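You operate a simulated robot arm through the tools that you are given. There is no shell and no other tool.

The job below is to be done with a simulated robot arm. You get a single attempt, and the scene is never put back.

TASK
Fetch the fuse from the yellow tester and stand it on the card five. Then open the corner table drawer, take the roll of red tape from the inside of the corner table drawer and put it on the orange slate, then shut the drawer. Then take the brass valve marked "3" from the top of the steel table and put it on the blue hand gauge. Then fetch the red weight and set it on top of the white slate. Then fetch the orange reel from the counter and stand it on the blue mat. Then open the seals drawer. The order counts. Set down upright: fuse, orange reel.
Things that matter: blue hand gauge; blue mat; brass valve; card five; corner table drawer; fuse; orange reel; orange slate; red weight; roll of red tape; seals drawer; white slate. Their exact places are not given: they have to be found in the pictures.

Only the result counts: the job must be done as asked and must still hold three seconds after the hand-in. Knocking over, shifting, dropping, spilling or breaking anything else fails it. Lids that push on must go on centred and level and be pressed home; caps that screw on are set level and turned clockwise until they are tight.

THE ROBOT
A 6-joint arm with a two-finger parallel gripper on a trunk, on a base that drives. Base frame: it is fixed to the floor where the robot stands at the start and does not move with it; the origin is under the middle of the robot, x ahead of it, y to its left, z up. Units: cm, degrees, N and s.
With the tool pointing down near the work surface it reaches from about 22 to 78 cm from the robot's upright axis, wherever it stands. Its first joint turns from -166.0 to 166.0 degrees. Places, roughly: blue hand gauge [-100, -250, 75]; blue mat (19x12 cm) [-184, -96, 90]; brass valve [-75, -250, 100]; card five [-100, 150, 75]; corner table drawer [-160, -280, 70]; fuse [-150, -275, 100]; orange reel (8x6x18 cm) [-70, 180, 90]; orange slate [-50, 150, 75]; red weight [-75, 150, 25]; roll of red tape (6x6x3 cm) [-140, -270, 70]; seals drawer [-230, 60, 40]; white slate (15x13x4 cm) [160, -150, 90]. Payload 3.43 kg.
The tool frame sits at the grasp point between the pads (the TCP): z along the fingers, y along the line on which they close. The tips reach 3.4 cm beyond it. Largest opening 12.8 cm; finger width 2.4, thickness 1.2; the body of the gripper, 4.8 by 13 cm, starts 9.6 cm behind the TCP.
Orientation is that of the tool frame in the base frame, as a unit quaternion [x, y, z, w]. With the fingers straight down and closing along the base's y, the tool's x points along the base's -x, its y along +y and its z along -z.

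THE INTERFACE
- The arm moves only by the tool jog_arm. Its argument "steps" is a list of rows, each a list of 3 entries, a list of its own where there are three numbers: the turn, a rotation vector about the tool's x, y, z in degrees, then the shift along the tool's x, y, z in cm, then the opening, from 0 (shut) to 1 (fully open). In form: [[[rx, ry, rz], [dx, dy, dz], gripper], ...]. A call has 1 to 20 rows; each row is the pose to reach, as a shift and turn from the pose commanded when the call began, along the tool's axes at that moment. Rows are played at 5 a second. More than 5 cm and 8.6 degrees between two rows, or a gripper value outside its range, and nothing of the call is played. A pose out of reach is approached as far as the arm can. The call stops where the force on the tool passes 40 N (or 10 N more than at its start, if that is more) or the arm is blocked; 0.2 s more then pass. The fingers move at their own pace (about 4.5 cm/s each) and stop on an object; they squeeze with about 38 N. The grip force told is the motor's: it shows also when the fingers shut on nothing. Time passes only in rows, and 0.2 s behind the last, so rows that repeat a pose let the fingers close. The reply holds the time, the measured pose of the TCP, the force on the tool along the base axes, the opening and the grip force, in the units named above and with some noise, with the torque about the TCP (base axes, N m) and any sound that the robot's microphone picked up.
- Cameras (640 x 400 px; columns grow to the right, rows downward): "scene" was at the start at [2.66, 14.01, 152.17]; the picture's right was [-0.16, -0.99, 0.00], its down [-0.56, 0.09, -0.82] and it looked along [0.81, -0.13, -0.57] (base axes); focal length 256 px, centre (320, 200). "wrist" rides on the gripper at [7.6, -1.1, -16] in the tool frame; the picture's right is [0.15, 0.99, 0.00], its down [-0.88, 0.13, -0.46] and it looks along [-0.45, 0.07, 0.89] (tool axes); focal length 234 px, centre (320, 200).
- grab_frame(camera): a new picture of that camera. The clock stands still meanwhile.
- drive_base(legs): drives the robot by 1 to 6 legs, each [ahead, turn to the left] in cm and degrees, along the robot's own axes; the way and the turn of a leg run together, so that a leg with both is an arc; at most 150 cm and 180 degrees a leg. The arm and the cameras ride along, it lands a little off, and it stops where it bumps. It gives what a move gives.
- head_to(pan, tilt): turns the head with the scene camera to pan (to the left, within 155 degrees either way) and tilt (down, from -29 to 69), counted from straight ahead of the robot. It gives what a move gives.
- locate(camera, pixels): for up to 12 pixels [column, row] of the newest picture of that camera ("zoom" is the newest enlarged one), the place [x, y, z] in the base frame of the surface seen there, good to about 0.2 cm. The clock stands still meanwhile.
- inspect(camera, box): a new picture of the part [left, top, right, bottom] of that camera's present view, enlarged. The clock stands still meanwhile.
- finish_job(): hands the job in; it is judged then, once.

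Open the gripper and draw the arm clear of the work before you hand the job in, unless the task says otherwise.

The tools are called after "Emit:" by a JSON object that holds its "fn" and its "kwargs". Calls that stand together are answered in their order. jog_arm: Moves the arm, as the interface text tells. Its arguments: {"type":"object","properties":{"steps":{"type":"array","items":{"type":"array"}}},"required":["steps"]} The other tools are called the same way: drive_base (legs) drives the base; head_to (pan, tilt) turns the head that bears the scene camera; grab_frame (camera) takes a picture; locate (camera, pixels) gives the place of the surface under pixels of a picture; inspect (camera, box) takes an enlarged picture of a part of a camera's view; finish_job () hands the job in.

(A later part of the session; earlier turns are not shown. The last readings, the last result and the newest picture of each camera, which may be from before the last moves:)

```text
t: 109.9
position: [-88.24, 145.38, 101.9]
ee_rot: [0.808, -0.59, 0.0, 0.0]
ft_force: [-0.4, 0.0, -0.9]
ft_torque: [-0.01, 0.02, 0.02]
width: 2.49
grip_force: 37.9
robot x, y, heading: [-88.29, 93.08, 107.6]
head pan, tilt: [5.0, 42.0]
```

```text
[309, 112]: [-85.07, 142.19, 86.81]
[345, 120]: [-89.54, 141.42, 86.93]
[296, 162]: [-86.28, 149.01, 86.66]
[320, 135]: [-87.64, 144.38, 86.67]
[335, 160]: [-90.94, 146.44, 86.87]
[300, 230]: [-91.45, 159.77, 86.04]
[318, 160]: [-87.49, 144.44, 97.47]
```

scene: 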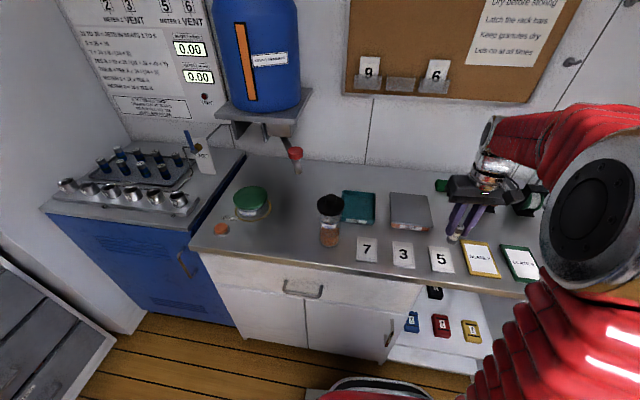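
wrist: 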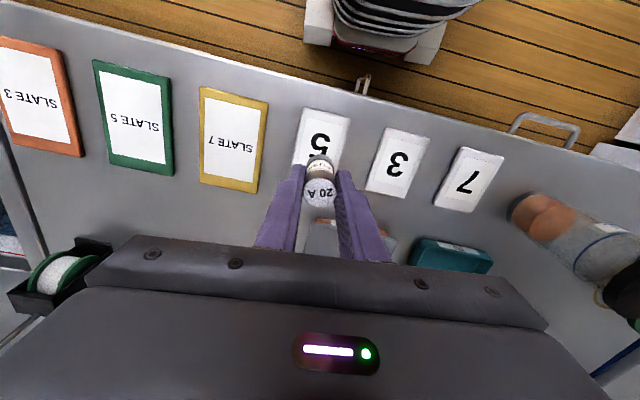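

The centre is (-88,145.2), right below the fuse. I lower to just above, then feel for contact.

Emit:
{"fn": "jog_arm", "kwargs": {"steps": [[[0, 0, 0], [0, 0, 3], 0], [[0, 0, 0], [0, 0, 6], 0], [[0, 0, 0], [0, 0, 7.5], 0], [[0, 0, 0], [0, 0, 8.2], 0], [[0, 0, 0], [0, 0, 8.2], 0]]}}

Emit:
{"fn": "jog_arm", "kwargs": {"steps": [[[0, 0, 0], [0, 0, 0.25], 0], [[0, 0, 0], [0, 0, 0.4], 0], [[0, 0, 0], [0, 0, 0.4], 0]]}}

```text
t: 111.1
position: [-88.32, 145.65, 93.6]
ee_rot: [0.808, -0.589, 0.0, 0.0]
ft_force: [0.7, 0.4, -1.1]
ft_torque: [0.02, 0.0, 0.04]
width: 2.55
grip_force: 38.3
robot x, y, heading: [-87.86, 92.83, 107.4]
head pan, tilt: [5.0, 42.0]
```

```text
t: 111.9
position: [-88.12, 145.62, 93.22]
ee_rot: [0.808, -0.589, 0.0, 0.0]
ft_force: [-0.3, -0.4, -0.8]
ft_torque: [0.0, 0.03, 0.0]
width: 2.49
grip_force: 37.2
robot x, y, heading: [-88.3, 93.28, 107.3]
head pan, tilt: [5.0, 42.0]
```

No contact yet; I inspect the gap and step down further in small steps.

Emit:
{"fn": "jog_arm", "kwargs": {"steps": [[[0, 0, 0], [0, 0, 0.15], 0], [[0, 0, 0], [0, 0, 0.15], 0]]}}

Emit:
{"fn": "inspect", "kwargs": {"camera": "scene", "box": [410, 210, 490, 280]}}

```text
t: 112.5
position: [-88.12, 145.59, 93.14]
ee_rot: [0.808, -0.59, 0.0, 0.0]
ft_force: [-0.4, -0.6, 4.6]
ft_torque: [0.01, 0.02, -0.01]
width: 2.54
grip_force: 37.8
robot x, y, heading: [-87.82, 92.99, 107.6]
head pan, tilt: [5.0, 42.0]
```

```text
5.71 times, centred on (450, 245) of scene
```

zoom: 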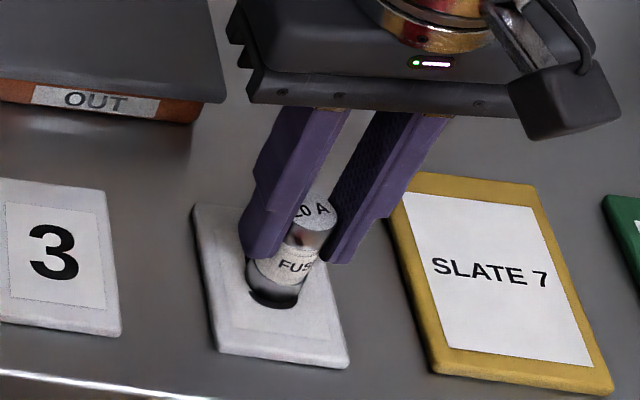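

There is 5 N contact, so the fuse stands on the card. I open the fingers and rise straight up.

Emit:
{"fn": "jog_arm", "kwargs": {"steps": [[[0, 0, 0], [0, 0, 0], 0.3], [[0, 0, 0], [0, 0, 0], 0.4], [[0, 0, 0], [0, 0, 0], 0.4], [[0, 0, 0], [0, 0, -3], 0.4], [[0, 0, 0], [0, 0, -7], 0.4], [[0, 0, 0], [0, 0, -11], 0.4], [[0, 0, 0], [0, 0, -15], 0.4], [[0, 0, 0], [0, 0, -19], 0.4], [[0, 0, 0], [0, 0, -23], 0.4], [[0, 0, 0], [0, 0, -27], 0.4]]}}

Emit:
{"fn": "grab_frame", "kwargs": {"camera": "scene"}}

Emit:
{"fn": "grab_frame", "kwargs": {"camera": "wrist"}}

```text
t: 114.7
position: [-88.27, 145.74, 119.95]
ee_rot: [0.808, -0.59, 0.0, -0.001]
ft_force: [-0.7, -0.2, -0.6]
ft_torque: [0.03, -0.02, -0.03]
width: 5.11
grip_force: 0.0
robot x, y, heading: [-87.79, 93.51, 107.7]
head pan, tilt: [5.0, 42.0]
```

```text
taken
```

scene: 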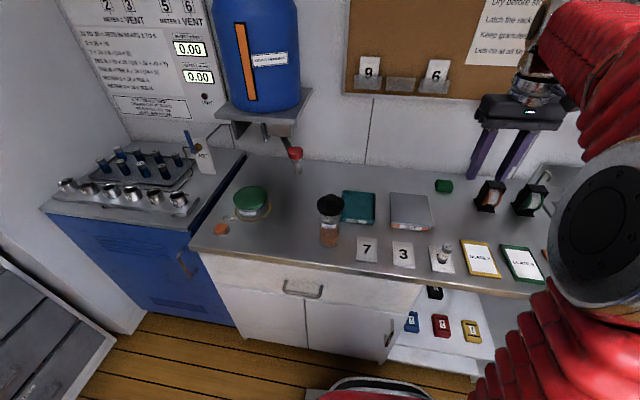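

```text
taken
```

wrist: 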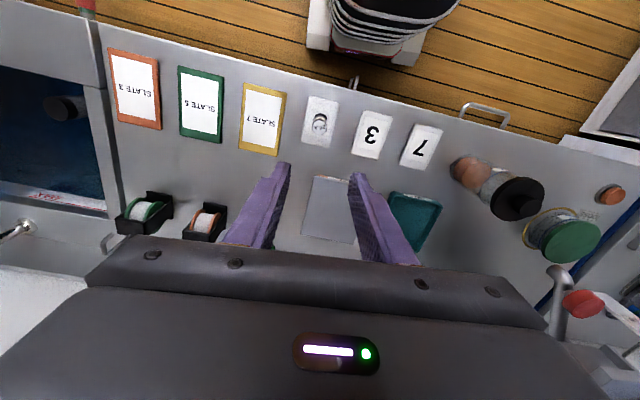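

The fuse stands on card five. While here I measure the orange slate, the reels and the red weight on the shelf for later.

Emit:
{"fn": "locate", "kwargs": {"camera": "wrist", "pixels": [[110, 52], [157, 60], [118, 125], [160, 127], [136, 90], [205, 218], [205, 232], [190, 210], [222, 205], [318, 105]]}}

Emit:
{"fn": "inspect", "kwargs": {"camera": "scene", "box": [460, 150, 556, 230]}}

Emit:
{"fn": "inspect", "kwargs": {"camera": "scene", "box": [390, 270, 500, 390]}}

```text
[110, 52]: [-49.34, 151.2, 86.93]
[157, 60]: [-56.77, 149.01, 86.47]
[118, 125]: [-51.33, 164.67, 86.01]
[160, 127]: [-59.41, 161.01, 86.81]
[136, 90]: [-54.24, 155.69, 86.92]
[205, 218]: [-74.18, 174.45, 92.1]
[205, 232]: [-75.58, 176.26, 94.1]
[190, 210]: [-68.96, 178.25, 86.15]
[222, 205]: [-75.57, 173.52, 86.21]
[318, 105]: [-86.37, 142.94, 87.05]
```

```text
5.00 times, centred on (508, 190) of scene
```

zoom: 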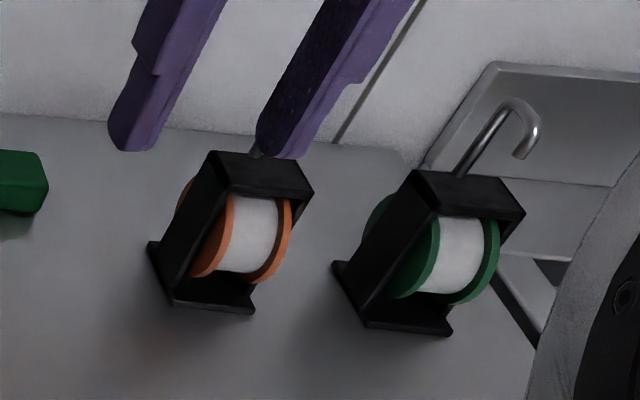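

```text
3.33 times, centred on (445, 330) of scene
```

zoom: 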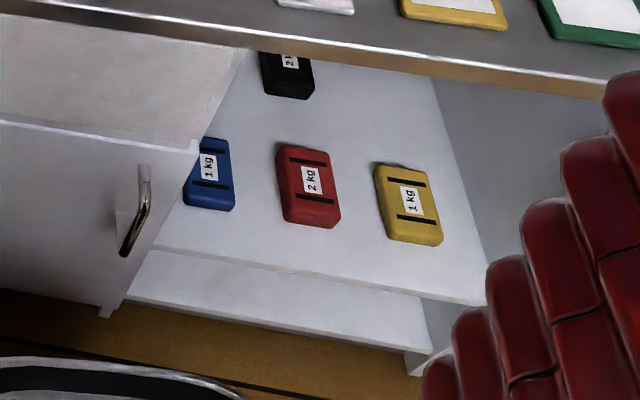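

I locate the red weight and the shelf opening.

Emit:
{"fn": "locate", "kwargs": {"camera": "zoom", "pixels": [[280, 152], [325, 158], [285, 215], [335, 222], [308, 185], [290, 70], [405, 200], [210, 175], [300, 260], [470, 295], [430, 85], [160, 245]]}}

```text
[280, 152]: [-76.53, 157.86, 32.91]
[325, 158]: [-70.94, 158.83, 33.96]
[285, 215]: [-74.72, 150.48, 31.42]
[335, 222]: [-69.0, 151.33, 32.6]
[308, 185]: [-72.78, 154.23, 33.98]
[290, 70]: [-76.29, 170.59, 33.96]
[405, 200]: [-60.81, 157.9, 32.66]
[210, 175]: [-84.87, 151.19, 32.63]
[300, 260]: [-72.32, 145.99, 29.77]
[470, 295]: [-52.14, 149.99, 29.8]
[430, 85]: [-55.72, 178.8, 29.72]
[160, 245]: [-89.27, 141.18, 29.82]
```

All needed places here are known. I draw the arm in, back away and drive back to the corner table.

Emit:
{"fn": "jog_arm", "kwargs": {"steps": [[[0, 0, 0], [4, 2, 0], 0.4], [[0, 0, 0], [8, 5, 0], 0.4], [[0, 0, 0], [12, 8, 0], 0.4], [[0, 0, 0], [15, 11, 0], 0.4]]}}

Emit:
{"fn": "drive_base", "kwargs": {"legs": [[-30, 0], [0, 158.2], [110, 0], [105, 0], [0, -32.4]]}}

```text
t: 115.7
position: [-93.92, 127.93, 119.96]
ee_rot: [0.808, -0.589, 0.0, 0.0]
ft_force: [0.2, 0.5, -0.1]
ft_torque: [0.03, -0.01, 0.0]
width: 5.13
grip_force: 0.2
robot x, y, heading: [-88.11, 93.01, 107.8]
head pan, tilt: [5.0, 42.0]
```

```text
t: 128.2
position: [-85.54, 28.45, 120.13]
ee_rot: [0.725, 0.689, 0.0, 0.0]
ft_force: [-0.6, 0.0, 0.8]
ft_torque: [0.01, 0.0, -0.05]
width: 5.12
grip_force: 0.2
robot x, y, heading: [-83.53, 63.56, -93.2]
head pan, tilt: [5.0, 42.0]
stopped in leg 3: the robot was blocked; the commanded pose is now the measured one
```

The robot was blocked at the start of leg 3. I look around at floor level to see what is in the way.

Emit:
{"fn": "head_to", "kwargs": {"pan": 0, "tilt": 50}}

Emit:
{"fn": "grab_frame", "kwargs": {"camera": "scene"}}

Emit:
{"fn": "grab_frame", "kwargs": {"camera": "wrist"}}

Emit:
{"fn": "head_to", "kwargs": {"pan": 150, "tilt": 55}}

Emit:
{"fn": "grab_frame", "kwargs": {"camera": "scene"}}

Emit:
{"fn": "head_to", "kwargs": {"pan": -150, "tilt": 55}}

Emit:
{"fn": "grab_frame", "kwargs": {"camera": "scene"}}

```text
t: 128.9
position: [-85.6, 28.38, 120.23]
ee_rot: [0.724, 0.69, -0.001, 0.0]
ft_force: [-0.2, 0.5, 0.4]
ft_torque: [0.0, 0.01, 0.03]
width: 5.12
grip_force: 0.0
robot x, y, heading: [-82.99, 63.54, -93.2]
head pan, tilt: [0.0, 50.0]
```

```text
taken
```

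scene: 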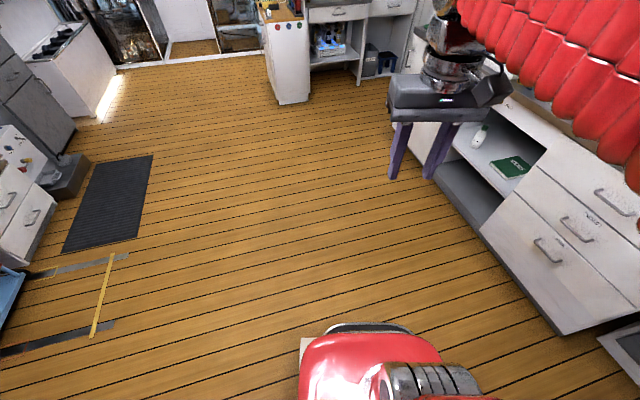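

```text
taken
```

wrist: 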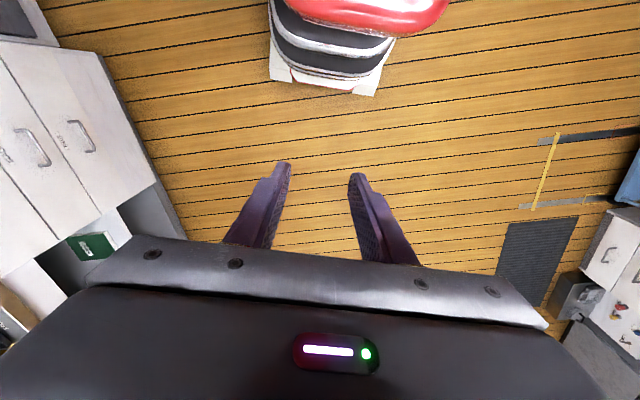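

```text
t: 131.2
position: [-85.59, 28.47, 120.1]
ee_rot: [0.724, 0.689, 0.001, -0.001]
ft_force: [0.3, -0.2, -0.4]
ft_torque: [0.0, 0.03, -0.02]
width: 5.14
grip_force: 0.0
robot x, y, heading: [-83.5, 63.53, -93.1]
head pan, tilt: [150.0, 55.0]
```

```text
taken
```

scene: 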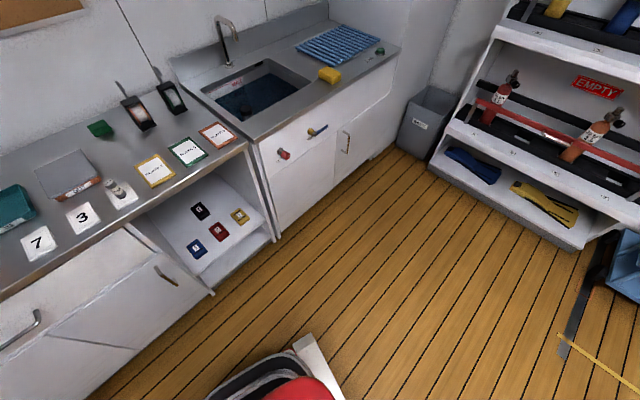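

```text
t: 135.3
position: [-85.6, 28.48, 120.12]
ee_rot: [0.724, 0.69, -0.001, 0.0]
ft_force: [-0.6, 0.1, -0.4]
ft_torque: [-0.02, 0.03, 0.01]
width: 5.11
grip_force: 0.1
robot x, y, heading: [-83.16, 64.01, -93.2]
head pan, tilt: [-150.0, 55.0]
```

```text
taken
```

scene: 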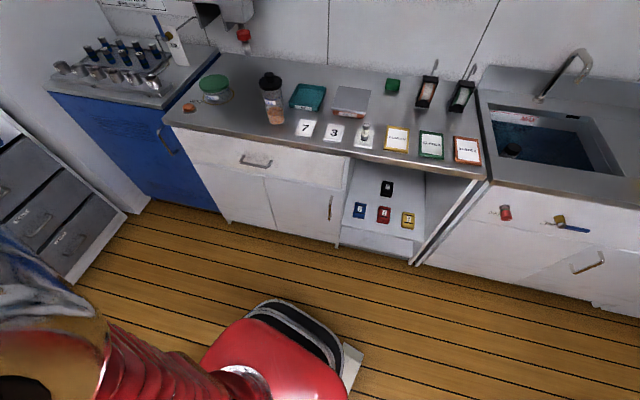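

The floor around is free and the fuse still stands. I try the forward drive again.

Emit:
{"fn": "drive_base", "kwargs": {"legs": [[30, 0]]}}

```text
t: 137.8
position: [-87.09, -1.83, 120.12]
ee_rot: [0.723, 0.691, 0.0, 0.0]
ft_force: [0.6, 0.6, -0.1]
ft_torque: [0.03, 0.02, -0.03]
width: 5.09
grip_force: 0.1
robot x, y, heading: [-84.8, 33.12, -93.1]
head pan, tilt: [-150.0, 55.0]
```

It moves freely now. I continue to the corner.

Emit:
{"fn": "drive_base", "kwargs": {"legs": [[95, 0], [88, 0], [0, -33.6], [58, 0], [0, 50]]}}

Emit:
{"fn": "head_to", "kwargs": {"pan": -25, "tilt": 45}}

Emit:
{"fn": "grab_frame", "kwargs": {"camera": "scene"}}

Emit:
{"fn": "grab_frame", "kwargs": {"camera": "wrist"}}

```text
t: 159.2
position: [-118.64, -232.54, 120.22]
ee_rot: [0.612, 0.791, 0.0, 0.0]
ft_force: [-0.6, -0.4, 0.7]
ft_torque: [-0.04, -0.01, 0.01]
width: 5.12
grip_force: 0.0
robot x, y, heading: [-128.58, -198.76, -76.1]
head pan, tilt: [-150.0, 55.0]
```

```text
t: 161.2
position: [-118.76, -232.5, 120.2]
ee_rot: [0.612, 0.791, 0.001, 0.001]
ft_force: [-0.6, -1.2, 0.3]
ft_torque: [0.02, 0.01, 0.0]
width: 5.13
grip_force: 0.0
robot x, y, heading: [-128.13, -198.69, -76.2]
head pan, tilt: [-25.0, 45.0]
```

```text
taken
```

scene: 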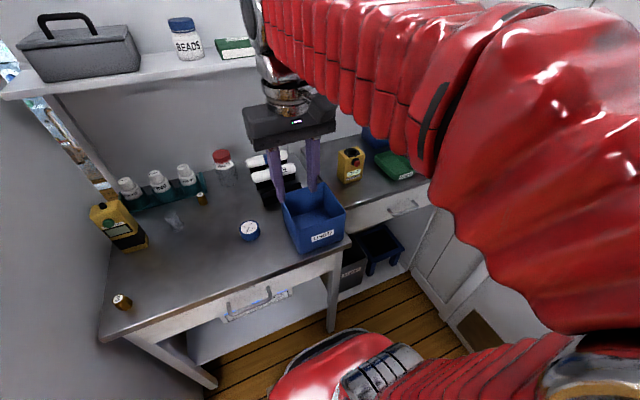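

```text
taken
```

wrist: 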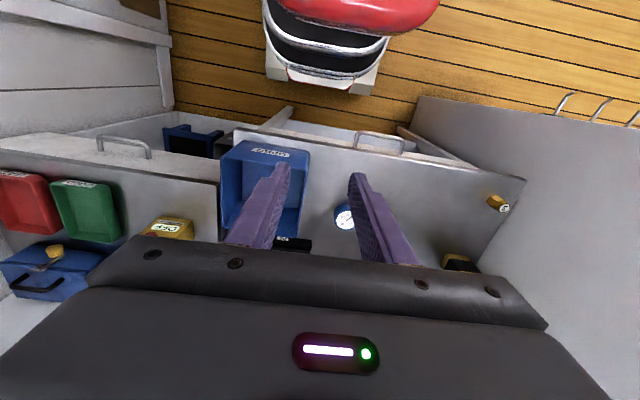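

The corner drawer handle is at (405,208) in the scene and (123,145) in the wrist view. I enlarge and locate it.

Emit:
{"fn": "inspect", "kwargs": {"camera": "scene", "box": [340, 170, 440, 240]}}

Emit:
{"fn": "locate", "kwargs": {"camera": "zoom", "pixels": [[412, 258], [320, 265], [490, 225], [350, 240], [480, 200], [410, 210], [60, 260], [60, 240], [560, 190]]}}

Emit:
{"fn": "inspect", "kwargs": {"camera": "wrist", "box": [60, 110, 220, 210]}}

Emit:
{"fn": "locate", "kwargs": {"camera": "zoom", "pixels": [[155, 115], [250, 115], [350, 155], [150, 160], [355, 190], [260, 160], [250, 145], [20, 130], [600, 190], [300, 200]]}}

```text
5.71 times, centred on (390, 205) of scene
```

zoom: 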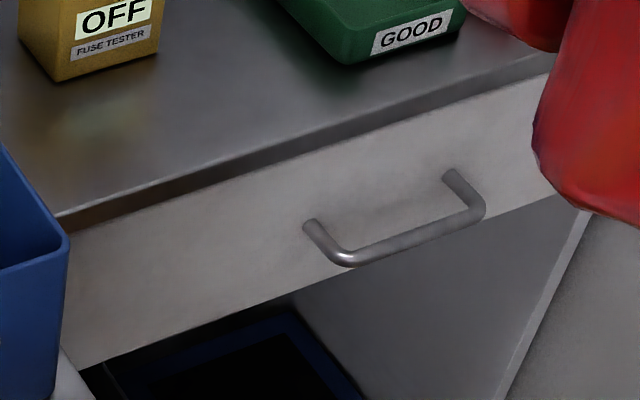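

```text
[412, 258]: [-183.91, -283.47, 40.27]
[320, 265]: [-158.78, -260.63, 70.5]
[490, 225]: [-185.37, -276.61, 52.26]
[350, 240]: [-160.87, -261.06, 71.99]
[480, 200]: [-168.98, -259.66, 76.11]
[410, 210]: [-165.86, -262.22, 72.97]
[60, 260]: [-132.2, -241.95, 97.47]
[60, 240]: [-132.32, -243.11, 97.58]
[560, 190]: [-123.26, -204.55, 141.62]
```

```text
4.00 times, centred on (140, 160) of wrist
```

zoom: 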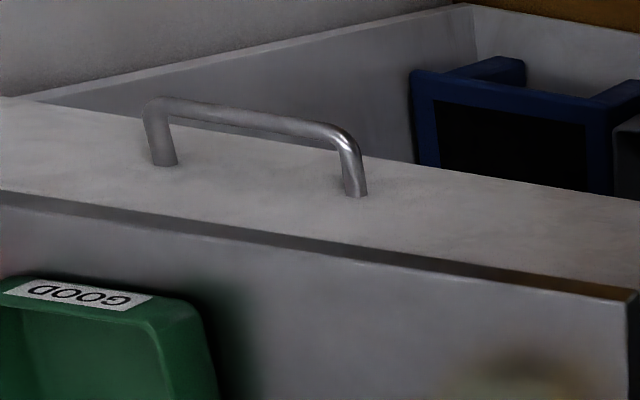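

```text
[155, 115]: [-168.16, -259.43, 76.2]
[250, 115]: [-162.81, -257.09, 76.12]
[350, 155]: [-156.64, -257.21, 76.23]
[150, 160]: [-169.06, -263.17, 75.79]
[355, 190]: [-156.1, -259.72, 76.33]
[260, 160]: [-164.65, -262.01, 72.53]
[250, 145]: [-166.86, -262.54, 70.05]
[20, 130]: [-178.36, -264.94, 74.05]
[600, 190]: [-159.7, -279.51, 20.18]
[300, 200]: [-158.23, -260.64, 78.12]
```

The handle bar's middle is about (-162.6,-257.3,76.1), running along (0.97,0.25). An open drawer would come close to the robot here, so I shift the base about 9 cm to the left first.

Emit:
{"fn": "drive_base", "kwargs": {"legs": [[0, -24], [-14.6, 0], [0, 38], [14.6, 0], [0, -14]]}}

```text
t: 169.4
position: [-109.58, -231.19, 120.19]
ee_rot: [0.615, 0.789, 0.001, 0.0]
ft_force: [-0.4, -0.1, 0.5]
ft_torque: [-0.01, 0.0, 0.0]
width: 5.14
grip_force: 0.1
robot x, y, heading: [-118.56, -197.47, -76.5]
head pan, tilt: [-25.0, 45.0]
```

Now I swing the arm to the right in front of the drawer while yawing the tool by 90°, so the fingers can close on the bar.

Emit:
{"fn": "jog_arm", "kwargs": {"steps": [[[0, 0, 6.5], [-0.2, -4.1, 0], 0.4], [[0, 0, 13], [-0.4, -8.3, 0], 0.4], [[0, 0, 19.5], [-0.7, -12.4, 0], 0.3], [[0, 0, 26], [-0.9, -16.5, 0], 0.3], [[0, 0, 32.5], [-1.1, -20.6, 0], 0.3], [[0, 0, 39], [-1.4, -24.8, 0], 0.3], [[0, 0, 45.5], [-1.6, -28.9, 0], 0.3], [[0, 0, 52], [-1.8, -33, 0], 0.3], [[0, 0, 58.5], [-2, -37.2, 0], 0.3], [[0, 0, 65], [-2.3, -41.3, 0], 0.3], [[0, 0, 71.5], [-2.5, -45.4, 0], 0.3], [[0, 0, 78], [-2.8, -49.6, 0], 0.3], [[0, 0, 84.5], [-3, -53.7, 0], 0.3], [[0, 0, 90], [-3.2, -57.8, 0], 0.3], [[0, 0, 90], [-3.2, -57.8, 0], 0.3]]}}

Emit:
{"fn": "grab_frame", "kwargs": {"camera": "scene"}}

```text
t: 172.6
position: [-164.54, -248.27, 120.09]
ee_rot: [0.992, 0.122, 0.0, 0.0]
ft_force: [-0.2, 0.2, 0.0]
ft_torque: [-0.02, -0.02, 0.01]
width: 3.81
grip_force: 0.2
robot x, y, heading: [-118.96, -197.08, -76.4]
head pan, tilt: [-25.0, 45.0]
```

```text
taken
```

scene: 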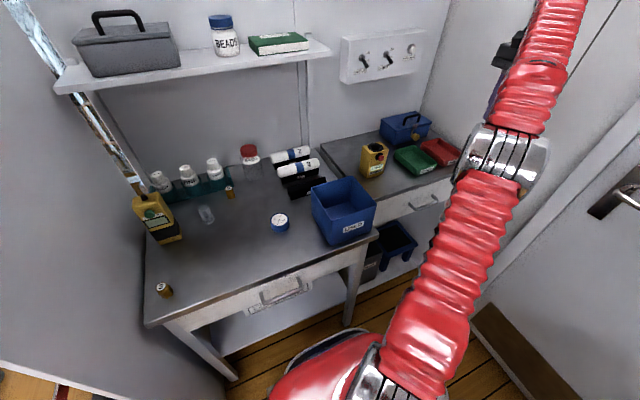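

The tool is over the place, closing along the drawer's normal. I pitch it by 50° and come down in two halves.

Emit:
{"fn": "jog_arm", "kwargs": {"steps": [[[-6.25, 0, 0], [0, 0, 4.5], 0.25], [[-12.5, 0, 0], [0, 0, 9], 0.25], [[-18.75, 0, 0], [0, 0, 13.5], 0.25], [[-25, 0, 0], [0, 0, 18], 0.25], [[-25, 0, 0], [0, 0, 18], 0.25]]}}

Emit:
{"fn": "grab_frame", "kwargs": {"camera": "scene"}}

```text
t: 173.8
position: [-164.48, -248.28, 102.22]
ee_rot: [0.969, 0.119, 0.025, 0.216]
ft_force: [0.2, 0.5, -0.1]
ft_torque: [0.01, 0.02, 0.0]
width: 3.2
grip_force: 0.1
robot x, y, heading: [-118.49, -196.98, -76.3]
head pan, tilt: [-25.0, 45.0]
```

```text
taken
```

scene: 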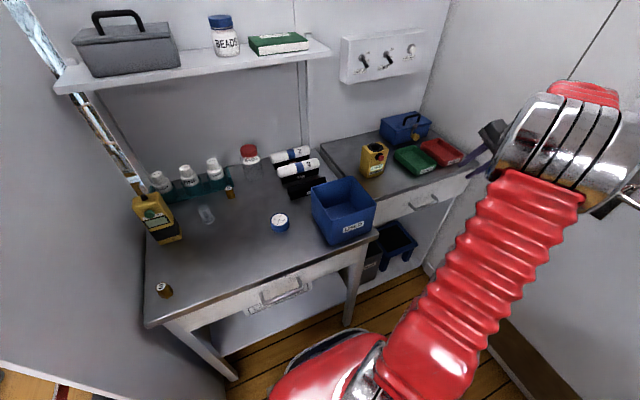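

I check the elbow's clearance to the door and its handle.

Emit:
{"fn": "locate", "kwargs": {"camera": "scene", "pixels": [[560, 150], [610, 170], [625, 210], [632, 195], [600, 190], [480, 155], [495, 130], [590, 95]]}}

```text
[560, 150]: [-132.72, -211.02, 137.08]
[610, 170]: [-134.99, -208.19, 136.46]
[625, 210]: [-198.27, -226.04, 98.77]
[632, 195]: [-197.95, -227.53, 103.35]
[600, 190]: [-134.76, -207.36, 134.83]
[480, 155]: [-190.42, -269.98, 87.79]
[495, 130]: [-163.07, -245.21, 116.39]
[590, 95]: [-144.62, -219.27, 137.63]
```

The elbow is far from the door. I finish the pitch and come down to the stand-off in front of the bar.

Emit:
{"fn": "jog_arm", "kwargs": {"steps": [[[-6.25, 0, 0], [0, -1.94, 4.17], 0.25], [[-12.5, 0, 0], [0, -3.89, 8.33], 0.25], [[-18.75, 0, 0], [0, -5.83, 12.5], 0.25], [[-25, 0, 0], [0, -7.78, 16.67], 0.25], [[-25, 0, 0], [0, -7.78, 16.67], 0.25]]}}

Emit:
{"fn": "grab_frame", "kwargs": {"camera": "scene"}}

Emit:
{"fn": "grab_frame", "kwargs": {"camera": "wrist"}}

```text
t: 175.0
position: [-164.56, -248.36, 83.8]
ee_rot: [0.9, 0.111, 0.051, 0.419]
ft_force: [-0.7, -0.1, 0.5]
ft_torque: [0.0, 0.03, 0.02]
width: 3.21
grip_force: 0.1
robot x, y, heading: [-118.8, -197.68, -76.4]
head pan, tilt: [-25.0, 45.0]
```

```text
taken
```

scene: 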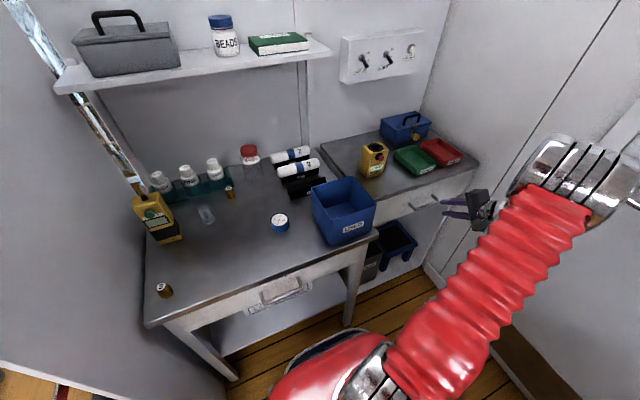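

```text
taken
```

wrist: 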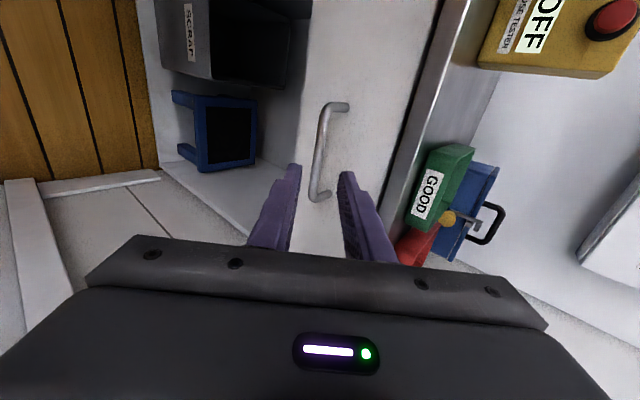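

The bar lies between the finger directions in the wrist view (from (325,110) to (315,195)). I locate it finely.

Emit:
{"fn": "inspect", "kwargs": {"camera": "wrist", "box": [270, 90, 370, 210]}}

Emit:
{"fn": "locate", "kwargs": {"camera": "wrist", "pixels": [[323, 120], [320, 140], [318, 155], [316, 170], [314, 185], [345, 107], [328, 196], [335, 150], [380, 150]]}}

```text
3.33 times, centred on (320, 150) of wrist
```

zoom: 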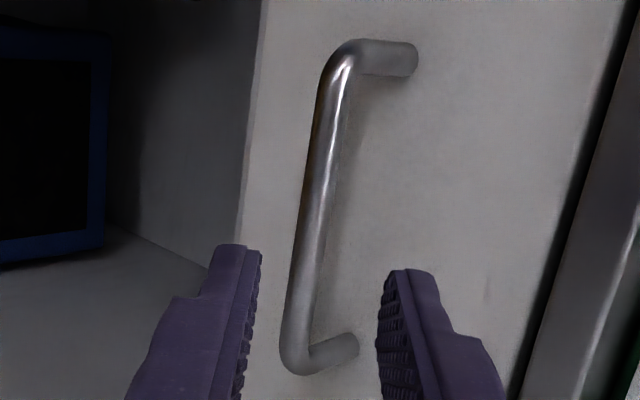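

```text
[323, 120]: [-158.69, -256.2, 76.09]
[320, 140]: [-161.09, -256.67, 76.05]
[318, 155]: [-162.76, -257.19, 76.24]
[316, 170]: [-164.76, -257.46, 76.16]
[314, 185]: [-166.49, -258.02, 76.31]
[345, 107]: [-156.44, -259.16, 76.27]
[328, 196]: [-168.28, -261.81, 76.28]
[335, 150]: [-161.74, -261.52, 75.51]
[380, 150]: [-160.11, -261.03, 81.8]
```

The bar is centred (tool y offset ~0) 12.2 cm ahead of the TCP. I advance 10.4 cm and close on it.

Emit:
{"fn": "jog_arm", "kwargs": {"steps": [[[0, 0, 0], [0, 0, 4], 0.25], [[0, 0, 0], [0, 0, 8], 0.25], [[0, 0, 0], [0, 0, 10.4], 0.25], [[0, 0, 0], [0, 0, 10.4], 0.25], [[0, 0, 0], [0, 0, 10.4], 0], [[0, 0, 0], [0, 0, 10.4], 0], [[0, 0, 0], [0, 0, 10.4], 0]]}}

Emit:
{"fn": "grab_frame", "kwargs": {"camera": "wrist"}}

```text
t: 176.6
position: [-162.74, -256.08, 76.92]
ee_rot: [0.9, 0.11, 0.052, 0.419]
ft_force: [-5.3, 8.2, -14.2]
ft_torque: [0.31, 0.11, -0.75]
width: 1.17
grip_force: 45.2
robot x, y, heading: [-118.56, -197.58, -76.3]
head pan, tilt: [-25.0, 45.0]
```

```text
taken
```

wrist: 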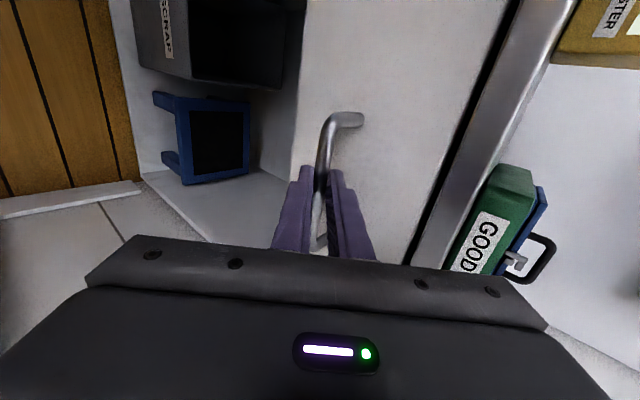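

Gripped. I pull the drawer straight out along its normal, first a few cm.

Emit:
{"fn": "jog_arm", "kwargs": {"steps": [[[0, 0, 0], [0, -0.64, -0.77], 0], [[0, 0, 0], [0, -1.93, -2.3], 0], [[0, 0, 0], [0.1, -3.86, -4.6], 0], [[0, 0, 0], [0.1, -5.8, -6.9], 0], [[0, 0, 0], [0.15, -7.73, -9.2], 0]]}}

Emit:
{"fn": "grab_frame", "kwargs": {"camera": "scene"}}

```text
t: 177.8
position: [-165.39, -244.35, 77.02]
ee_rot: [0.9, 0.113, 0.055, 0.418]
ft_force: [29.7, 6.6, -23.7]
ft_torque: [0.6, -0.91, 0.37]
width: 1.2
grip_force: 45.1
robot x, y, heading: [-118.83, -197.19, -76.0]
head pan, tilt: [-25.0, 45.0]
```

```text
taken
```

scene: 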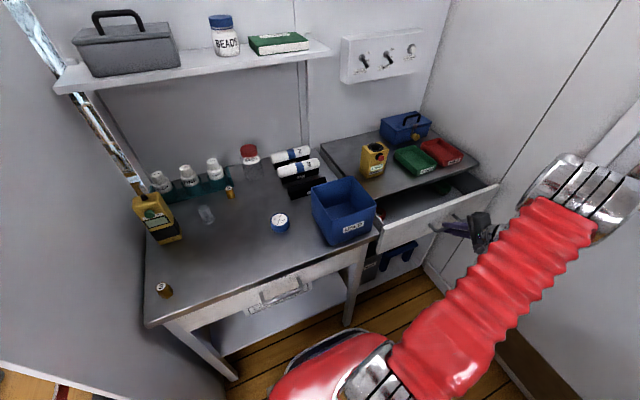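

The drawer comes out (12 cm). The lateral force of 30 N says I drift to -x, so I ease back along tool +x and pull on.

Emit:
{"fn": "jog_arm", "kwargs": {"steps": [[[0, 0, 0], [0.6, -0.3, -0.35], 0], [[0, 0, 0], [0.8, -1.3, -1.5], 0], [[0, 0, 0], [0.9, -2.6, -3.0], 0], [[0, 0, 0], [1.0, -3.86, -4.6], 0]]}}

```text
t: 178.8
position: [-166.68, -238.19, 76.95]
ee_rot: [0.901, 0.11, 0.048, 0.417]
ft_force: [-25.5, -5.1, -39.5]
ft_torque: [0.62, 0.11, -0.92]
width: 1.18
grip_force: 45.1
robot x, y, heading: [-118.94, -196.92, -76.4]
head pan, tilt: [-25.0, 45.0]
```

Now the lateral force has flipped and there is 40 N vertical; I ease down 0.3 cm and back -0.4 in x to relax, checking forces.

Emit:
{"fn": "jog_arm", "kwargs": {"steps": [[[0, 0, 0], [-0.35, -0.23, 0.19], 0], [[0, 0, 0], [-0.35, -0.23, 0.19], 0]]}}

```text
t: 179.4
position: [-166.69, -238.38, 77.1]
ee_rot: [0.898, 0.112, 0.051, 0.421]
ft_force: [-2.3, 0.4, 10.1]
ft_torque: [-0.07, -0.32, -0.89]
width: 1.18
grip_force: 45.2
robot x, y, heading: [-118.88, -197.6, -76.4]
head pan, tilt: [-25.0, 45.0]
```

Relaxed. The true direction is (-0.218,0.976); I pull 8 cm more along it.

Emit:
{"fn": "jog_arm", "kwargs": {"steps": [[[0, 0, 0], [0.05, -1.29, -1.53], 0], [[0, 0, 0], [0.1, -2.58, -3.06], 0], [[0, 0, 0], [0.15, -3.86, -4.6], 0], [[0, 0, 0], [0.2, -5.15, -6.12], 0], [[0, 0, 0], [0.2, -5.15, -6.12], 0]]}}

Emit:
{"fn": "grab_frame", "kwargs": {"camera": "scene"}}

Emit:
{"fn": "grab_frame", "kwargs": {"camera": "wrist"}}

```text
t: 180.6
position: [-168.28, -230.61, 77.17]
ee_rot: [0.899, 0.111, 0.049, 0.421]
ft_force: [-7.3, -0.8, 33.2]
ft_torque: [-0.47, -0.46, -0.81]
width: 1.18
grip_force: 45.0
robot x, y, heading: [-118.51, -197.63, -76.3]
head pan, tilt: [-25.0, 45.0]
```

```text
taken
```

scene: 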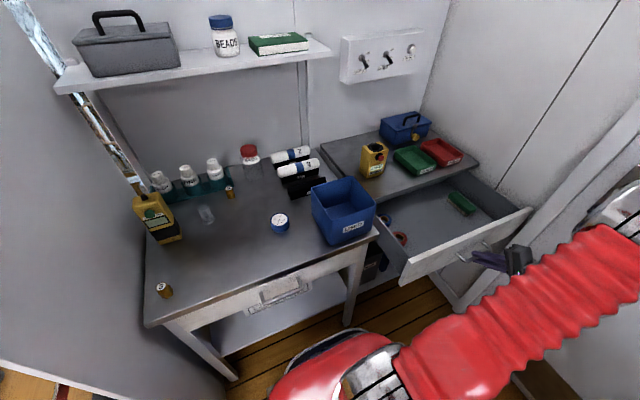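

```text
taken
```

wrist: 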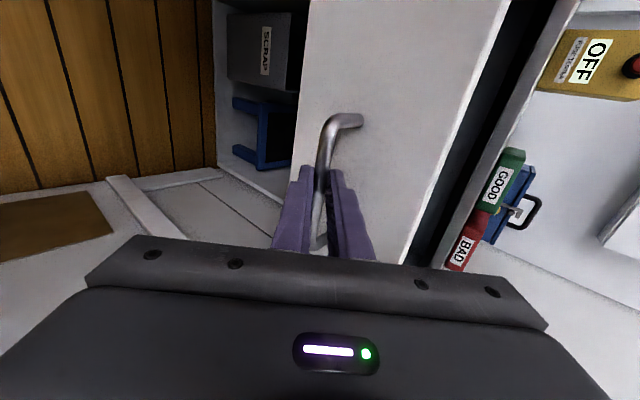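

The drawer is open 26 cm; the red roll is at (400,238). I locate the tape and check clearances.

Emit:
{"fn": "inspect", "kwargs": {"camera": "scene", "box": [360, 190, 460, 290]}}

Emit:
{"fn": "locate", "kwargs": {"camera": "scene", "pixels": [[400, 238], [395, 236], [405, 238], [380, 240], [386, 218], [462, 202], [404, 262], [530, 215], [440, 215], [378, 228], [600, 240], [630, 215]]}}

```text
4.00 times, centred on (410, 240) of scene
```

zoom: 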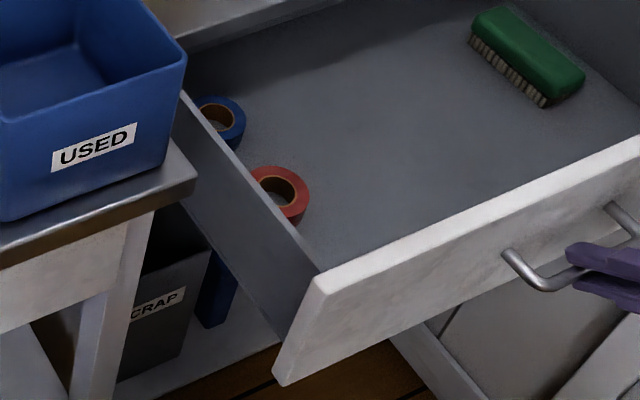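

```text
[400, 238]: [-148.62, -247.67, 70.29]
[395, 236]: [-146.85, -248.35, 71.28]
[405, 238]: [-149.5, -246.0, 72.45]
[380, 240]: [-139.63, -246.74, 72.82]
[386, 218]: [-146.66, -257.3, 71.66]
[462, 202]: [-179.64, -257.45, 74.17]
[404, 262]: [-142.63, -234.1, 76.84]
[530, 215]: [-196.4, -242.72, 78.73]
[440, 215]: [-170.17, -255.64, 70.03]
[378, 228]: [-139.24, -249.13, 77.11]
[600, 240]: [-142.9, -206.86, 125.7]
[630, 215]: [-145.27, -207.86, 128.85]
```

I release the bar, back off along the tool axis and rise while turning the tool back to vertical.

Emit:
{"fn": "jog_arm", "kwargs": {"steps": [[[0, 0, 0], [0, 0, 0], 0.15], [[0, 0, 0], [0, 0, 0], 0.25], [[0, 0, 0], [0, 0, 0], 0.25], [[0, 0, 0], [0, 0, -3], 0.25], [[0, 0, 0], [0, 0, -7], 0.25], [[0, 0, 0], [0, 0, -10], 0.25], [[6.25, 0, 0], [0, 3, -12.2], 0.25], [[12.5, 0, 0], [0, 6, -14.4], 0.25], [[18.75, 0, 0], [0, 9, -16.6], 0.3], [[25, 0, 0], [0, 12, -19], 0.4], [[31.25, 0, 0], [0, 15, -21.5], 0.5], [[37.5, 0, 0], [0, 18, -24], 0.6], [[43.75, 0, 0], [0, 20, -26], 0.6], [[50, 0, 0], [0, 22, -28], 0.65], [[50, 0, 0], [0, 22, -28], 0.65]]}}

Emit:
{"fn": "grab_frame", "kwargs": {"camera": "scene"}}

Emit:
{"fn": "grab_frame", "kwargs": {"camera": "wrist"}}

```text
t: 183.8
position: [-169.97, -223.36, 111.74]
ee_rot: [0.993, 0.122, 0.0, -0.002]
ft_force: [0.1, 0.3, 0.5]
ft_torque: [-0.03, 0.0, 0.05]
width: 8.34
grip_force: 0.0
robot x, y, heading: [-118.65, -197.08, -76.4]
head pan, tilt: [-25.0, 45.0]
```

```text
taken
```

scene: 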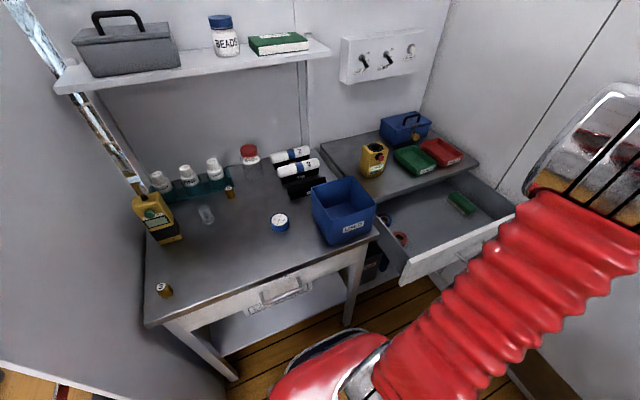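

```text
taken
```

wrist: 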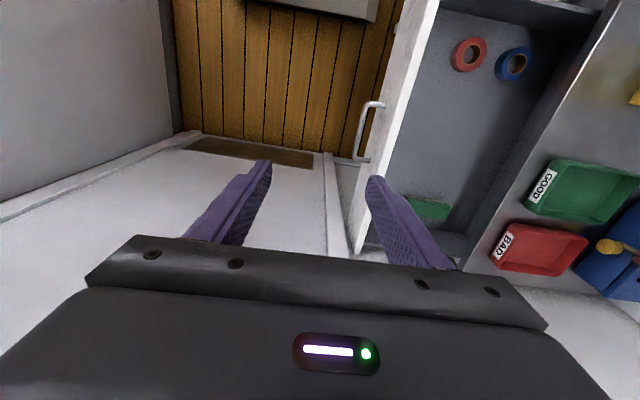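

The wrist view shows the red roll at (469,55), the blue one at (514,63). I locate them and the drawer's side wall.

Emit:
{"fn": "inspect", "kwargs": {"camera": "wrist", "box": [400, 0, 560, 100]}}

Emit:
{"fn": "locate", "kwargs": {"camera": "zoom", "pixels": [[213, 210], [275, 150], [350, 220], [285, 285], [330, 165], [230, 270], [400, 250], [280, 60], [420, 110], [560, 150], [130, 100], [270, 210]]}}

```text
4.00 times, centred on (480, 50) of wrist
```

zoom: 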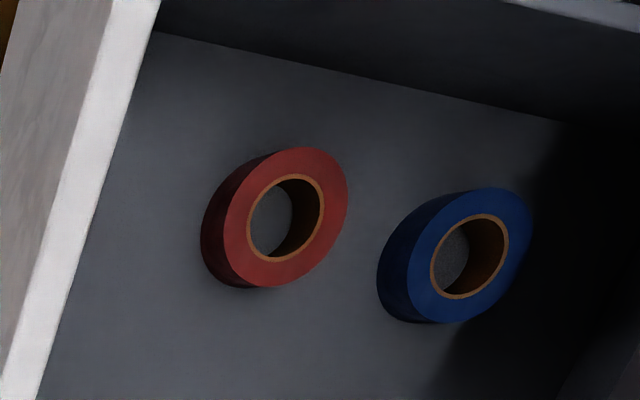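

```text
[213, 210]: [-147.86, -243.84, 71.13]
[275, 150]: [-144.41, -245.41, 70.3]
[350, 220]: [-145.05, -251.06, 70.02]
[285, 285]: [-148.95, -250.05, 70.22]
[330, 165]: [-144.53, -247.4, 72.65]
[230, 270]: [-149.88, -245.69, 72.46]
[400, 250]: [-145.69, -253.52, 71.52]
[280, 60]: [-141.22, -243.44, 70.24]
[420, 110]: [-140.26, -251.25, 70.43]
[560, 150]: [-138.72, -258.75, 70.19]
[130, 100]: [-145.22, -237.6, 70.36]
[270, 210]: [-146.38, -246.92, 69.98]
```

I pin down the ring's centre with points on its top face.

Emit:
{"fn": "locate", "kwargs": {"camera": "zoom", "pixels": [[232, 225], [335, 190], [340, 205], [300, 153], [265, 278], [245, 265], [325, 245], [290, 165], [275, 270]]}}

```text
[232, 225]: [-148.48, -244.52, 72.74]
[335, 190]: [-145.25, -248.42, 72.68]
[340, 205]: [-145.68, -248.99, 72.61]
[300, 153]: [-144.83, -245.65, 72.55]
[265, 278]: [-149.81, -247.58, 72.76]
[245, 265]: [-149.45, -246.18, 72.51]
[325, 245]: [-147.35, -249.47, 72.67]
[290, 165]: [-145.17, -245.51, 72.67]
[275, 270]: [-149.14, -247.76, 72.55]
```

The roll's centre is (-147.2,-246.9), radius about 2.8. I go over it at height, yawing -31° so the fingers miss the side wall and the blue roll.

Emit:
{"fn": "jog_arm", "kwargs": {"steps": [[[0, 0, -4], [2, 3.5, 0], 0.6], [[0, 0, -8], [4.1, 7, 0], 0.6], [[0, 0, -12], [6.1, 10.6, 0], 0.6], [[0, 0, -16], [8.2, 14.1, 0], 0.6], [[0, 0, -20], [10.2, 17.7, 0], 0.6], [[0, 0, -24], [12.3, 21.2, 0], 0.6], [[0, 0, -28], [14.3, 24.7, 0], 0.6], [[0, 0, -31], [16.4, 28.3, 1], 0.6], [[0, 0, -31], [16.4, 28.3, 5], 0.6], [[0, 0, -31], [16.4, 28.3, 9], 0.6], [[0, 0, -31], [16.4, 28.3, 13], 0.6], [[0, 0, -31], [16.4, 28.3, 17], 0.6], [[0, 0, -31], [16.4, 28.3, 20], 0.6], [[0, 0, -31], [16.4, 28.3, 20], 0.6]]}}

Emit:
{"fn": "grab_frame", "kwargs": {"camera": "scene"}}

Emit:
{"fn": "grab_frame", "kwargs": {"camera": "wrist"}}

```text
t: 186.8
position: [-147.4, -246.87, 91.83]
ee_rot: [0.923, 0.384, 0.0, 0.0]
ft_force: [0.0, -0.2, -0.7]
ft_torque: [-0.01, -0.02, -0.03]
width: 7.69
grip_force: 0.1
robot x, y, heading: [-119.01, -197.47, -76.5]
head pan, tilt: [-25.0, 45.0]
```

```text
taken
```

scene: 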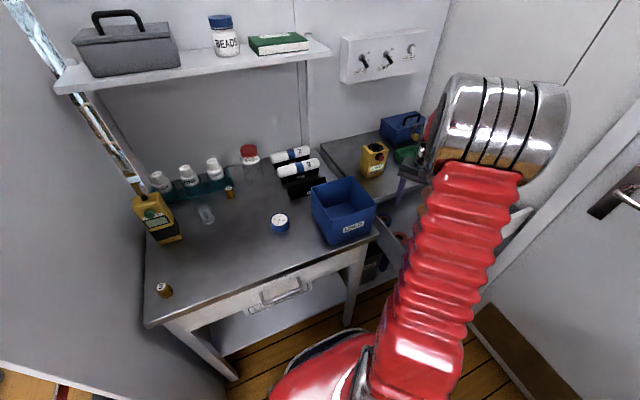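

```text
taken
```

wrist: 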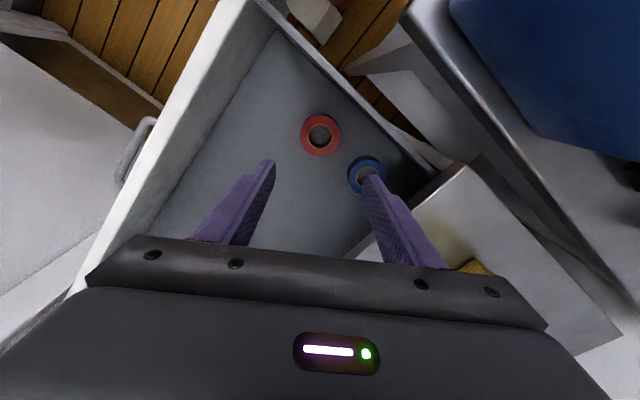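

The roll is centred under the gripper. I check the red and blue roll positions again from here before lowering.

Emit:
{"fn": "locate", "kwargs": {"camera": "wrist", "pixels": [[303, 136], [338, 136], [320, 117], [320, 154], [350, 165], [349, 178], [368, 158], [366, 175], [355, 120], [370, 135]]}}

```text
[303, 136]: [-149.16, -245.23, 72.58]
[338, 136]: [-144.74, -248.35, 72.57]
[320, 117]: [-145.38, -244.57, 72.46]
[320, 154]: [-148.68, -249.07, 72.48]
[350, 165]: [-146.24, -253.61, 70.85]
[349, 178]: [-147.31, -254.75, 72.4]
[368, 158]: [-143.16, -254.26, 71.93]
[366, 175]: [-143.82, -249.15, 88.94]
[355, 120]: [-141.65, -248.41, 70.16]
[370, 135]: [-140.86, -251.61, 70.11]
```

The centre is (-147.0,-246.8). I correct 0.3 cm and lower so the tips end 0.5 cm over the drawer bottom, then close.

Emit:
{"fn": "jog_arm", "kwargs": {"steps": [[[0, 0, 0], [0.28, 0.24, 3], 0.6], [[0, 0, 0], [0.28, 0.24, 7], 0.6], [[0, 0, 0], [0.28, 0.24, 11], 0.6], [[0, 0, 0], [0.28, 0.24, 14.5], 0.6], [[0, 0, 0], [0.28, 0.24, 16.5], 0.6], [[0, 0, 0], [0.28, 0.24, 17.7], 0.6], [[0, 0, 0], [0.28, 0.24, 17.7], 0.6], [[0, 0, 0], [0.28, 0.24, 17.7], 0.3], [[0, 0, 0], [0.28, 0.24, 17.7], 0.0], [[0, 0, 0], [0.28, 0.24, 17.7], 0.0], [[0, 0, 0], [0.28, 0.24, 17.7], 0.0]]}}

Emit:
{"fn": "grab_frame", "kwargs": {"camera": "wrist"}}

```text
t: 189.2
position: [-146.82, -247.01, 74.18]
ee_rot: [0.923, 0.384, -0.001, 0.0]
ft_force: [0.4, 0.7, 0.3]
ft_torque: [-0.02, 0.02, 0.02]
width: 5.89
grip_force: 38.3
robot x, y, heading: [-118.67, -197.27, -76.7]
head pan, tilt: [-25.0, 45.0]
```

```text
taken
```

wrist: 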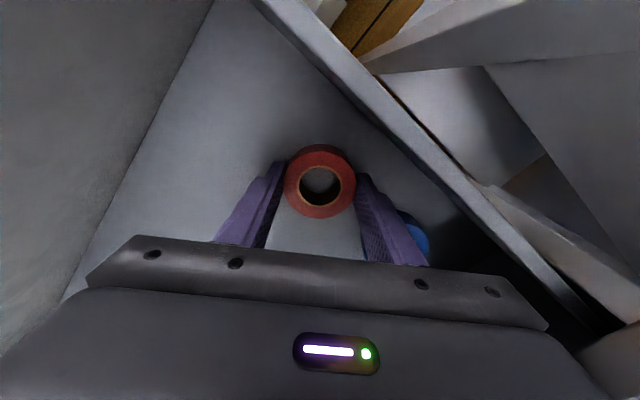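

The roll is gripped (5.89 cm). I lift it out to carrying height and draw it in toward the robot.

Emit:
{"fn": "jog_arm", "kwargs": {"steps": [[[0, 0, 0], [0, 0, -2], 0], [[0, 0, 0], [0, 0, -6], 0], [[0, 0, 0], [0, 0, -10.5], 0], [[0, 0, 0], [0, 0, -15], 0], [[0, 0, 0], [0, 0, -19.5], 0], [[0, 0, 0], [0, 0, -24], 0], [[0, 0, 0], [0, 0, -28.5], 0], [[0, 0, 0], [0, 0, -33], 0], [[0, 0, 0], [0, 0, -37.5], 0], [[0, 0, 0], [0, 0, -42], 0], [[0, 0, 0], [0, 0, -46], 0], [[0, 0, 0], [4, -1.1, -47], 0], [[0, 0, 0], [8.2, -2.3, -47], 0], [[0, 0, 0], [12.4, -3.4, -47], 0], [[0, 0, 0], [16.6, -4.5, -47], 0], [[0, 0, 0], [18.2, -5, -47], 0]]}}

Emit:
{"fn": "drive_base", "kwargs": {"legs": [[0, -39], [-45, 0]]}}

Emit:
{"fn": "grab_frame", "kwargs": {"camera": "wrist"}}

```text
t: 192.6
position: [-137.35, -230.63, 120.91]
ee_rot: [0.924, 0.383, -0.001, 0.0]
ft_force: [0.7, 0.0, -0.7]
ft_torque: [0.01, 0.03, -0.02]
width: 5.88
grip_force: 37.6
robot x, y, heading: [-118.69, -197.22, -76.4]
head pan, tilt: [-25.0, 45.0]
```

```text
t: 198.6
position: [-134.81, -170.56, 120.97]
ee_rot: [0.999, 0.053, 0.001, 0.0]
ft_force: [0.6, 0.9, -0.8]
ft_torque: [0.01, 0.02, -0.01]
width: 5.87
grip_force: 37.7
robot x, y, heading: [-99.66, -156.09, -115.8]
head pan, tilt: [-25.0, 45.0]
```

```text
taken
```

wrist: 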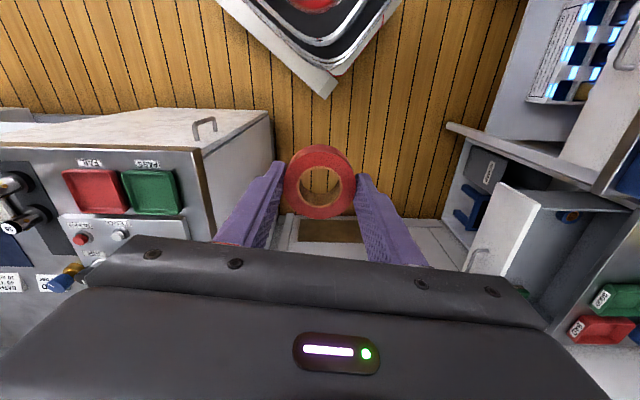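

The tape is held well and the drawer stays open. I drive to stand before the orange slate.

Emit:
{"fn": "drive_base", "kwargs": {"legs": [[0, 100], [0, 93.7], [130, 0], [128, 0], [0, 30]]}}

Emit:
{"fn": "head_to", "kwargs": {"pan": -10, "tilt": 45}}

Emit:
{"fn": "grab_frame", "kwargs": {"camera": "scene"}}

Emit:
{"fn": "grab_frame", "kwargs": {"camera": "wrist"}}

```text
t: 229.0
position: [-41.81, 130.49, 120.98]
ee_rot: [-0.443, 0.896, 0.0, 0.0]
ft_force: [0.2, -0.3, -0.1]
ft_torque: [0.03, 0.03, -0.03]
width: 5.83
grip_force: 38.0
robot x, y, heading: [-54.34, 95.36, 111.0]
head pan, tilt: [-25.0, 45.0]
```

```text
t: 229.8
position: [-41.75, 130.55, 121.09]
ee_rot: [-0.442, 0.897, -0.001, 0.0]
ft_force: [-0.9, -0.5, -1.4]
ft_torque: [0.01, 0.01, 0.01]
width: 5.84
grip_force: 37.9
robot x, y, heading: [-54.61, 95.56, 110.8]
head pan, tilt: [-10.0, 45.0]
```

```text
taken
```

scene: 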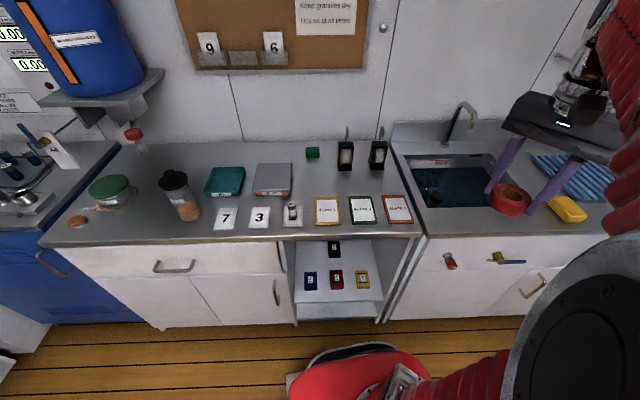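

```text
taken
```

wrist: 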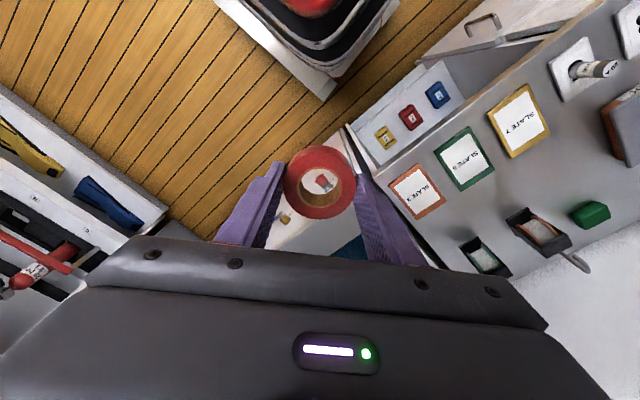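

The orange slate is at (398,208). I locate its corners.

Emit:
{"fn": "inspect", "kwargs": {"camera": "scene", "box": [370, 180, 430, 235]}}

Emit:
{"fn": "locate", "kwargs": {"camera": "scene", "pixels": [[398, 208], [383, 197], [407, 196], [390, 222], [412, 221], [363, 208]]}}

```text
7.27 times, centred on (400, 208) of scene
```

zoom: 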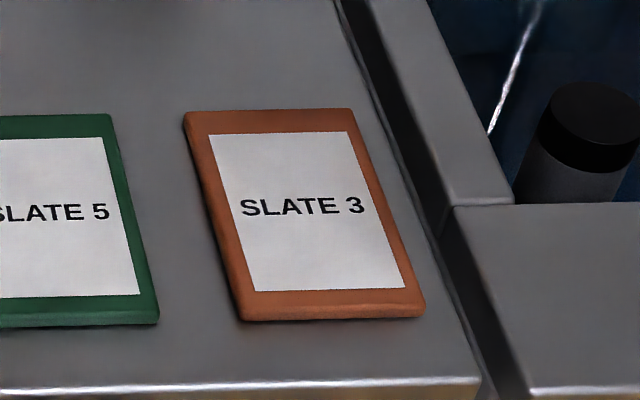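

```text
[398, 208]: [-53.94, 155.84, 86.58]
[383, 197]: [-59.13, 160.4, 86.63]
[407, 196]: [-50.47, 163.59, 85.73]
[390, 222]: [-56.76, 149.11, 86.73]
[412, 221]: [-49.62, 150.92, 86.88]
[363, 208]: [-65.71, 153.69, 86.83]
```

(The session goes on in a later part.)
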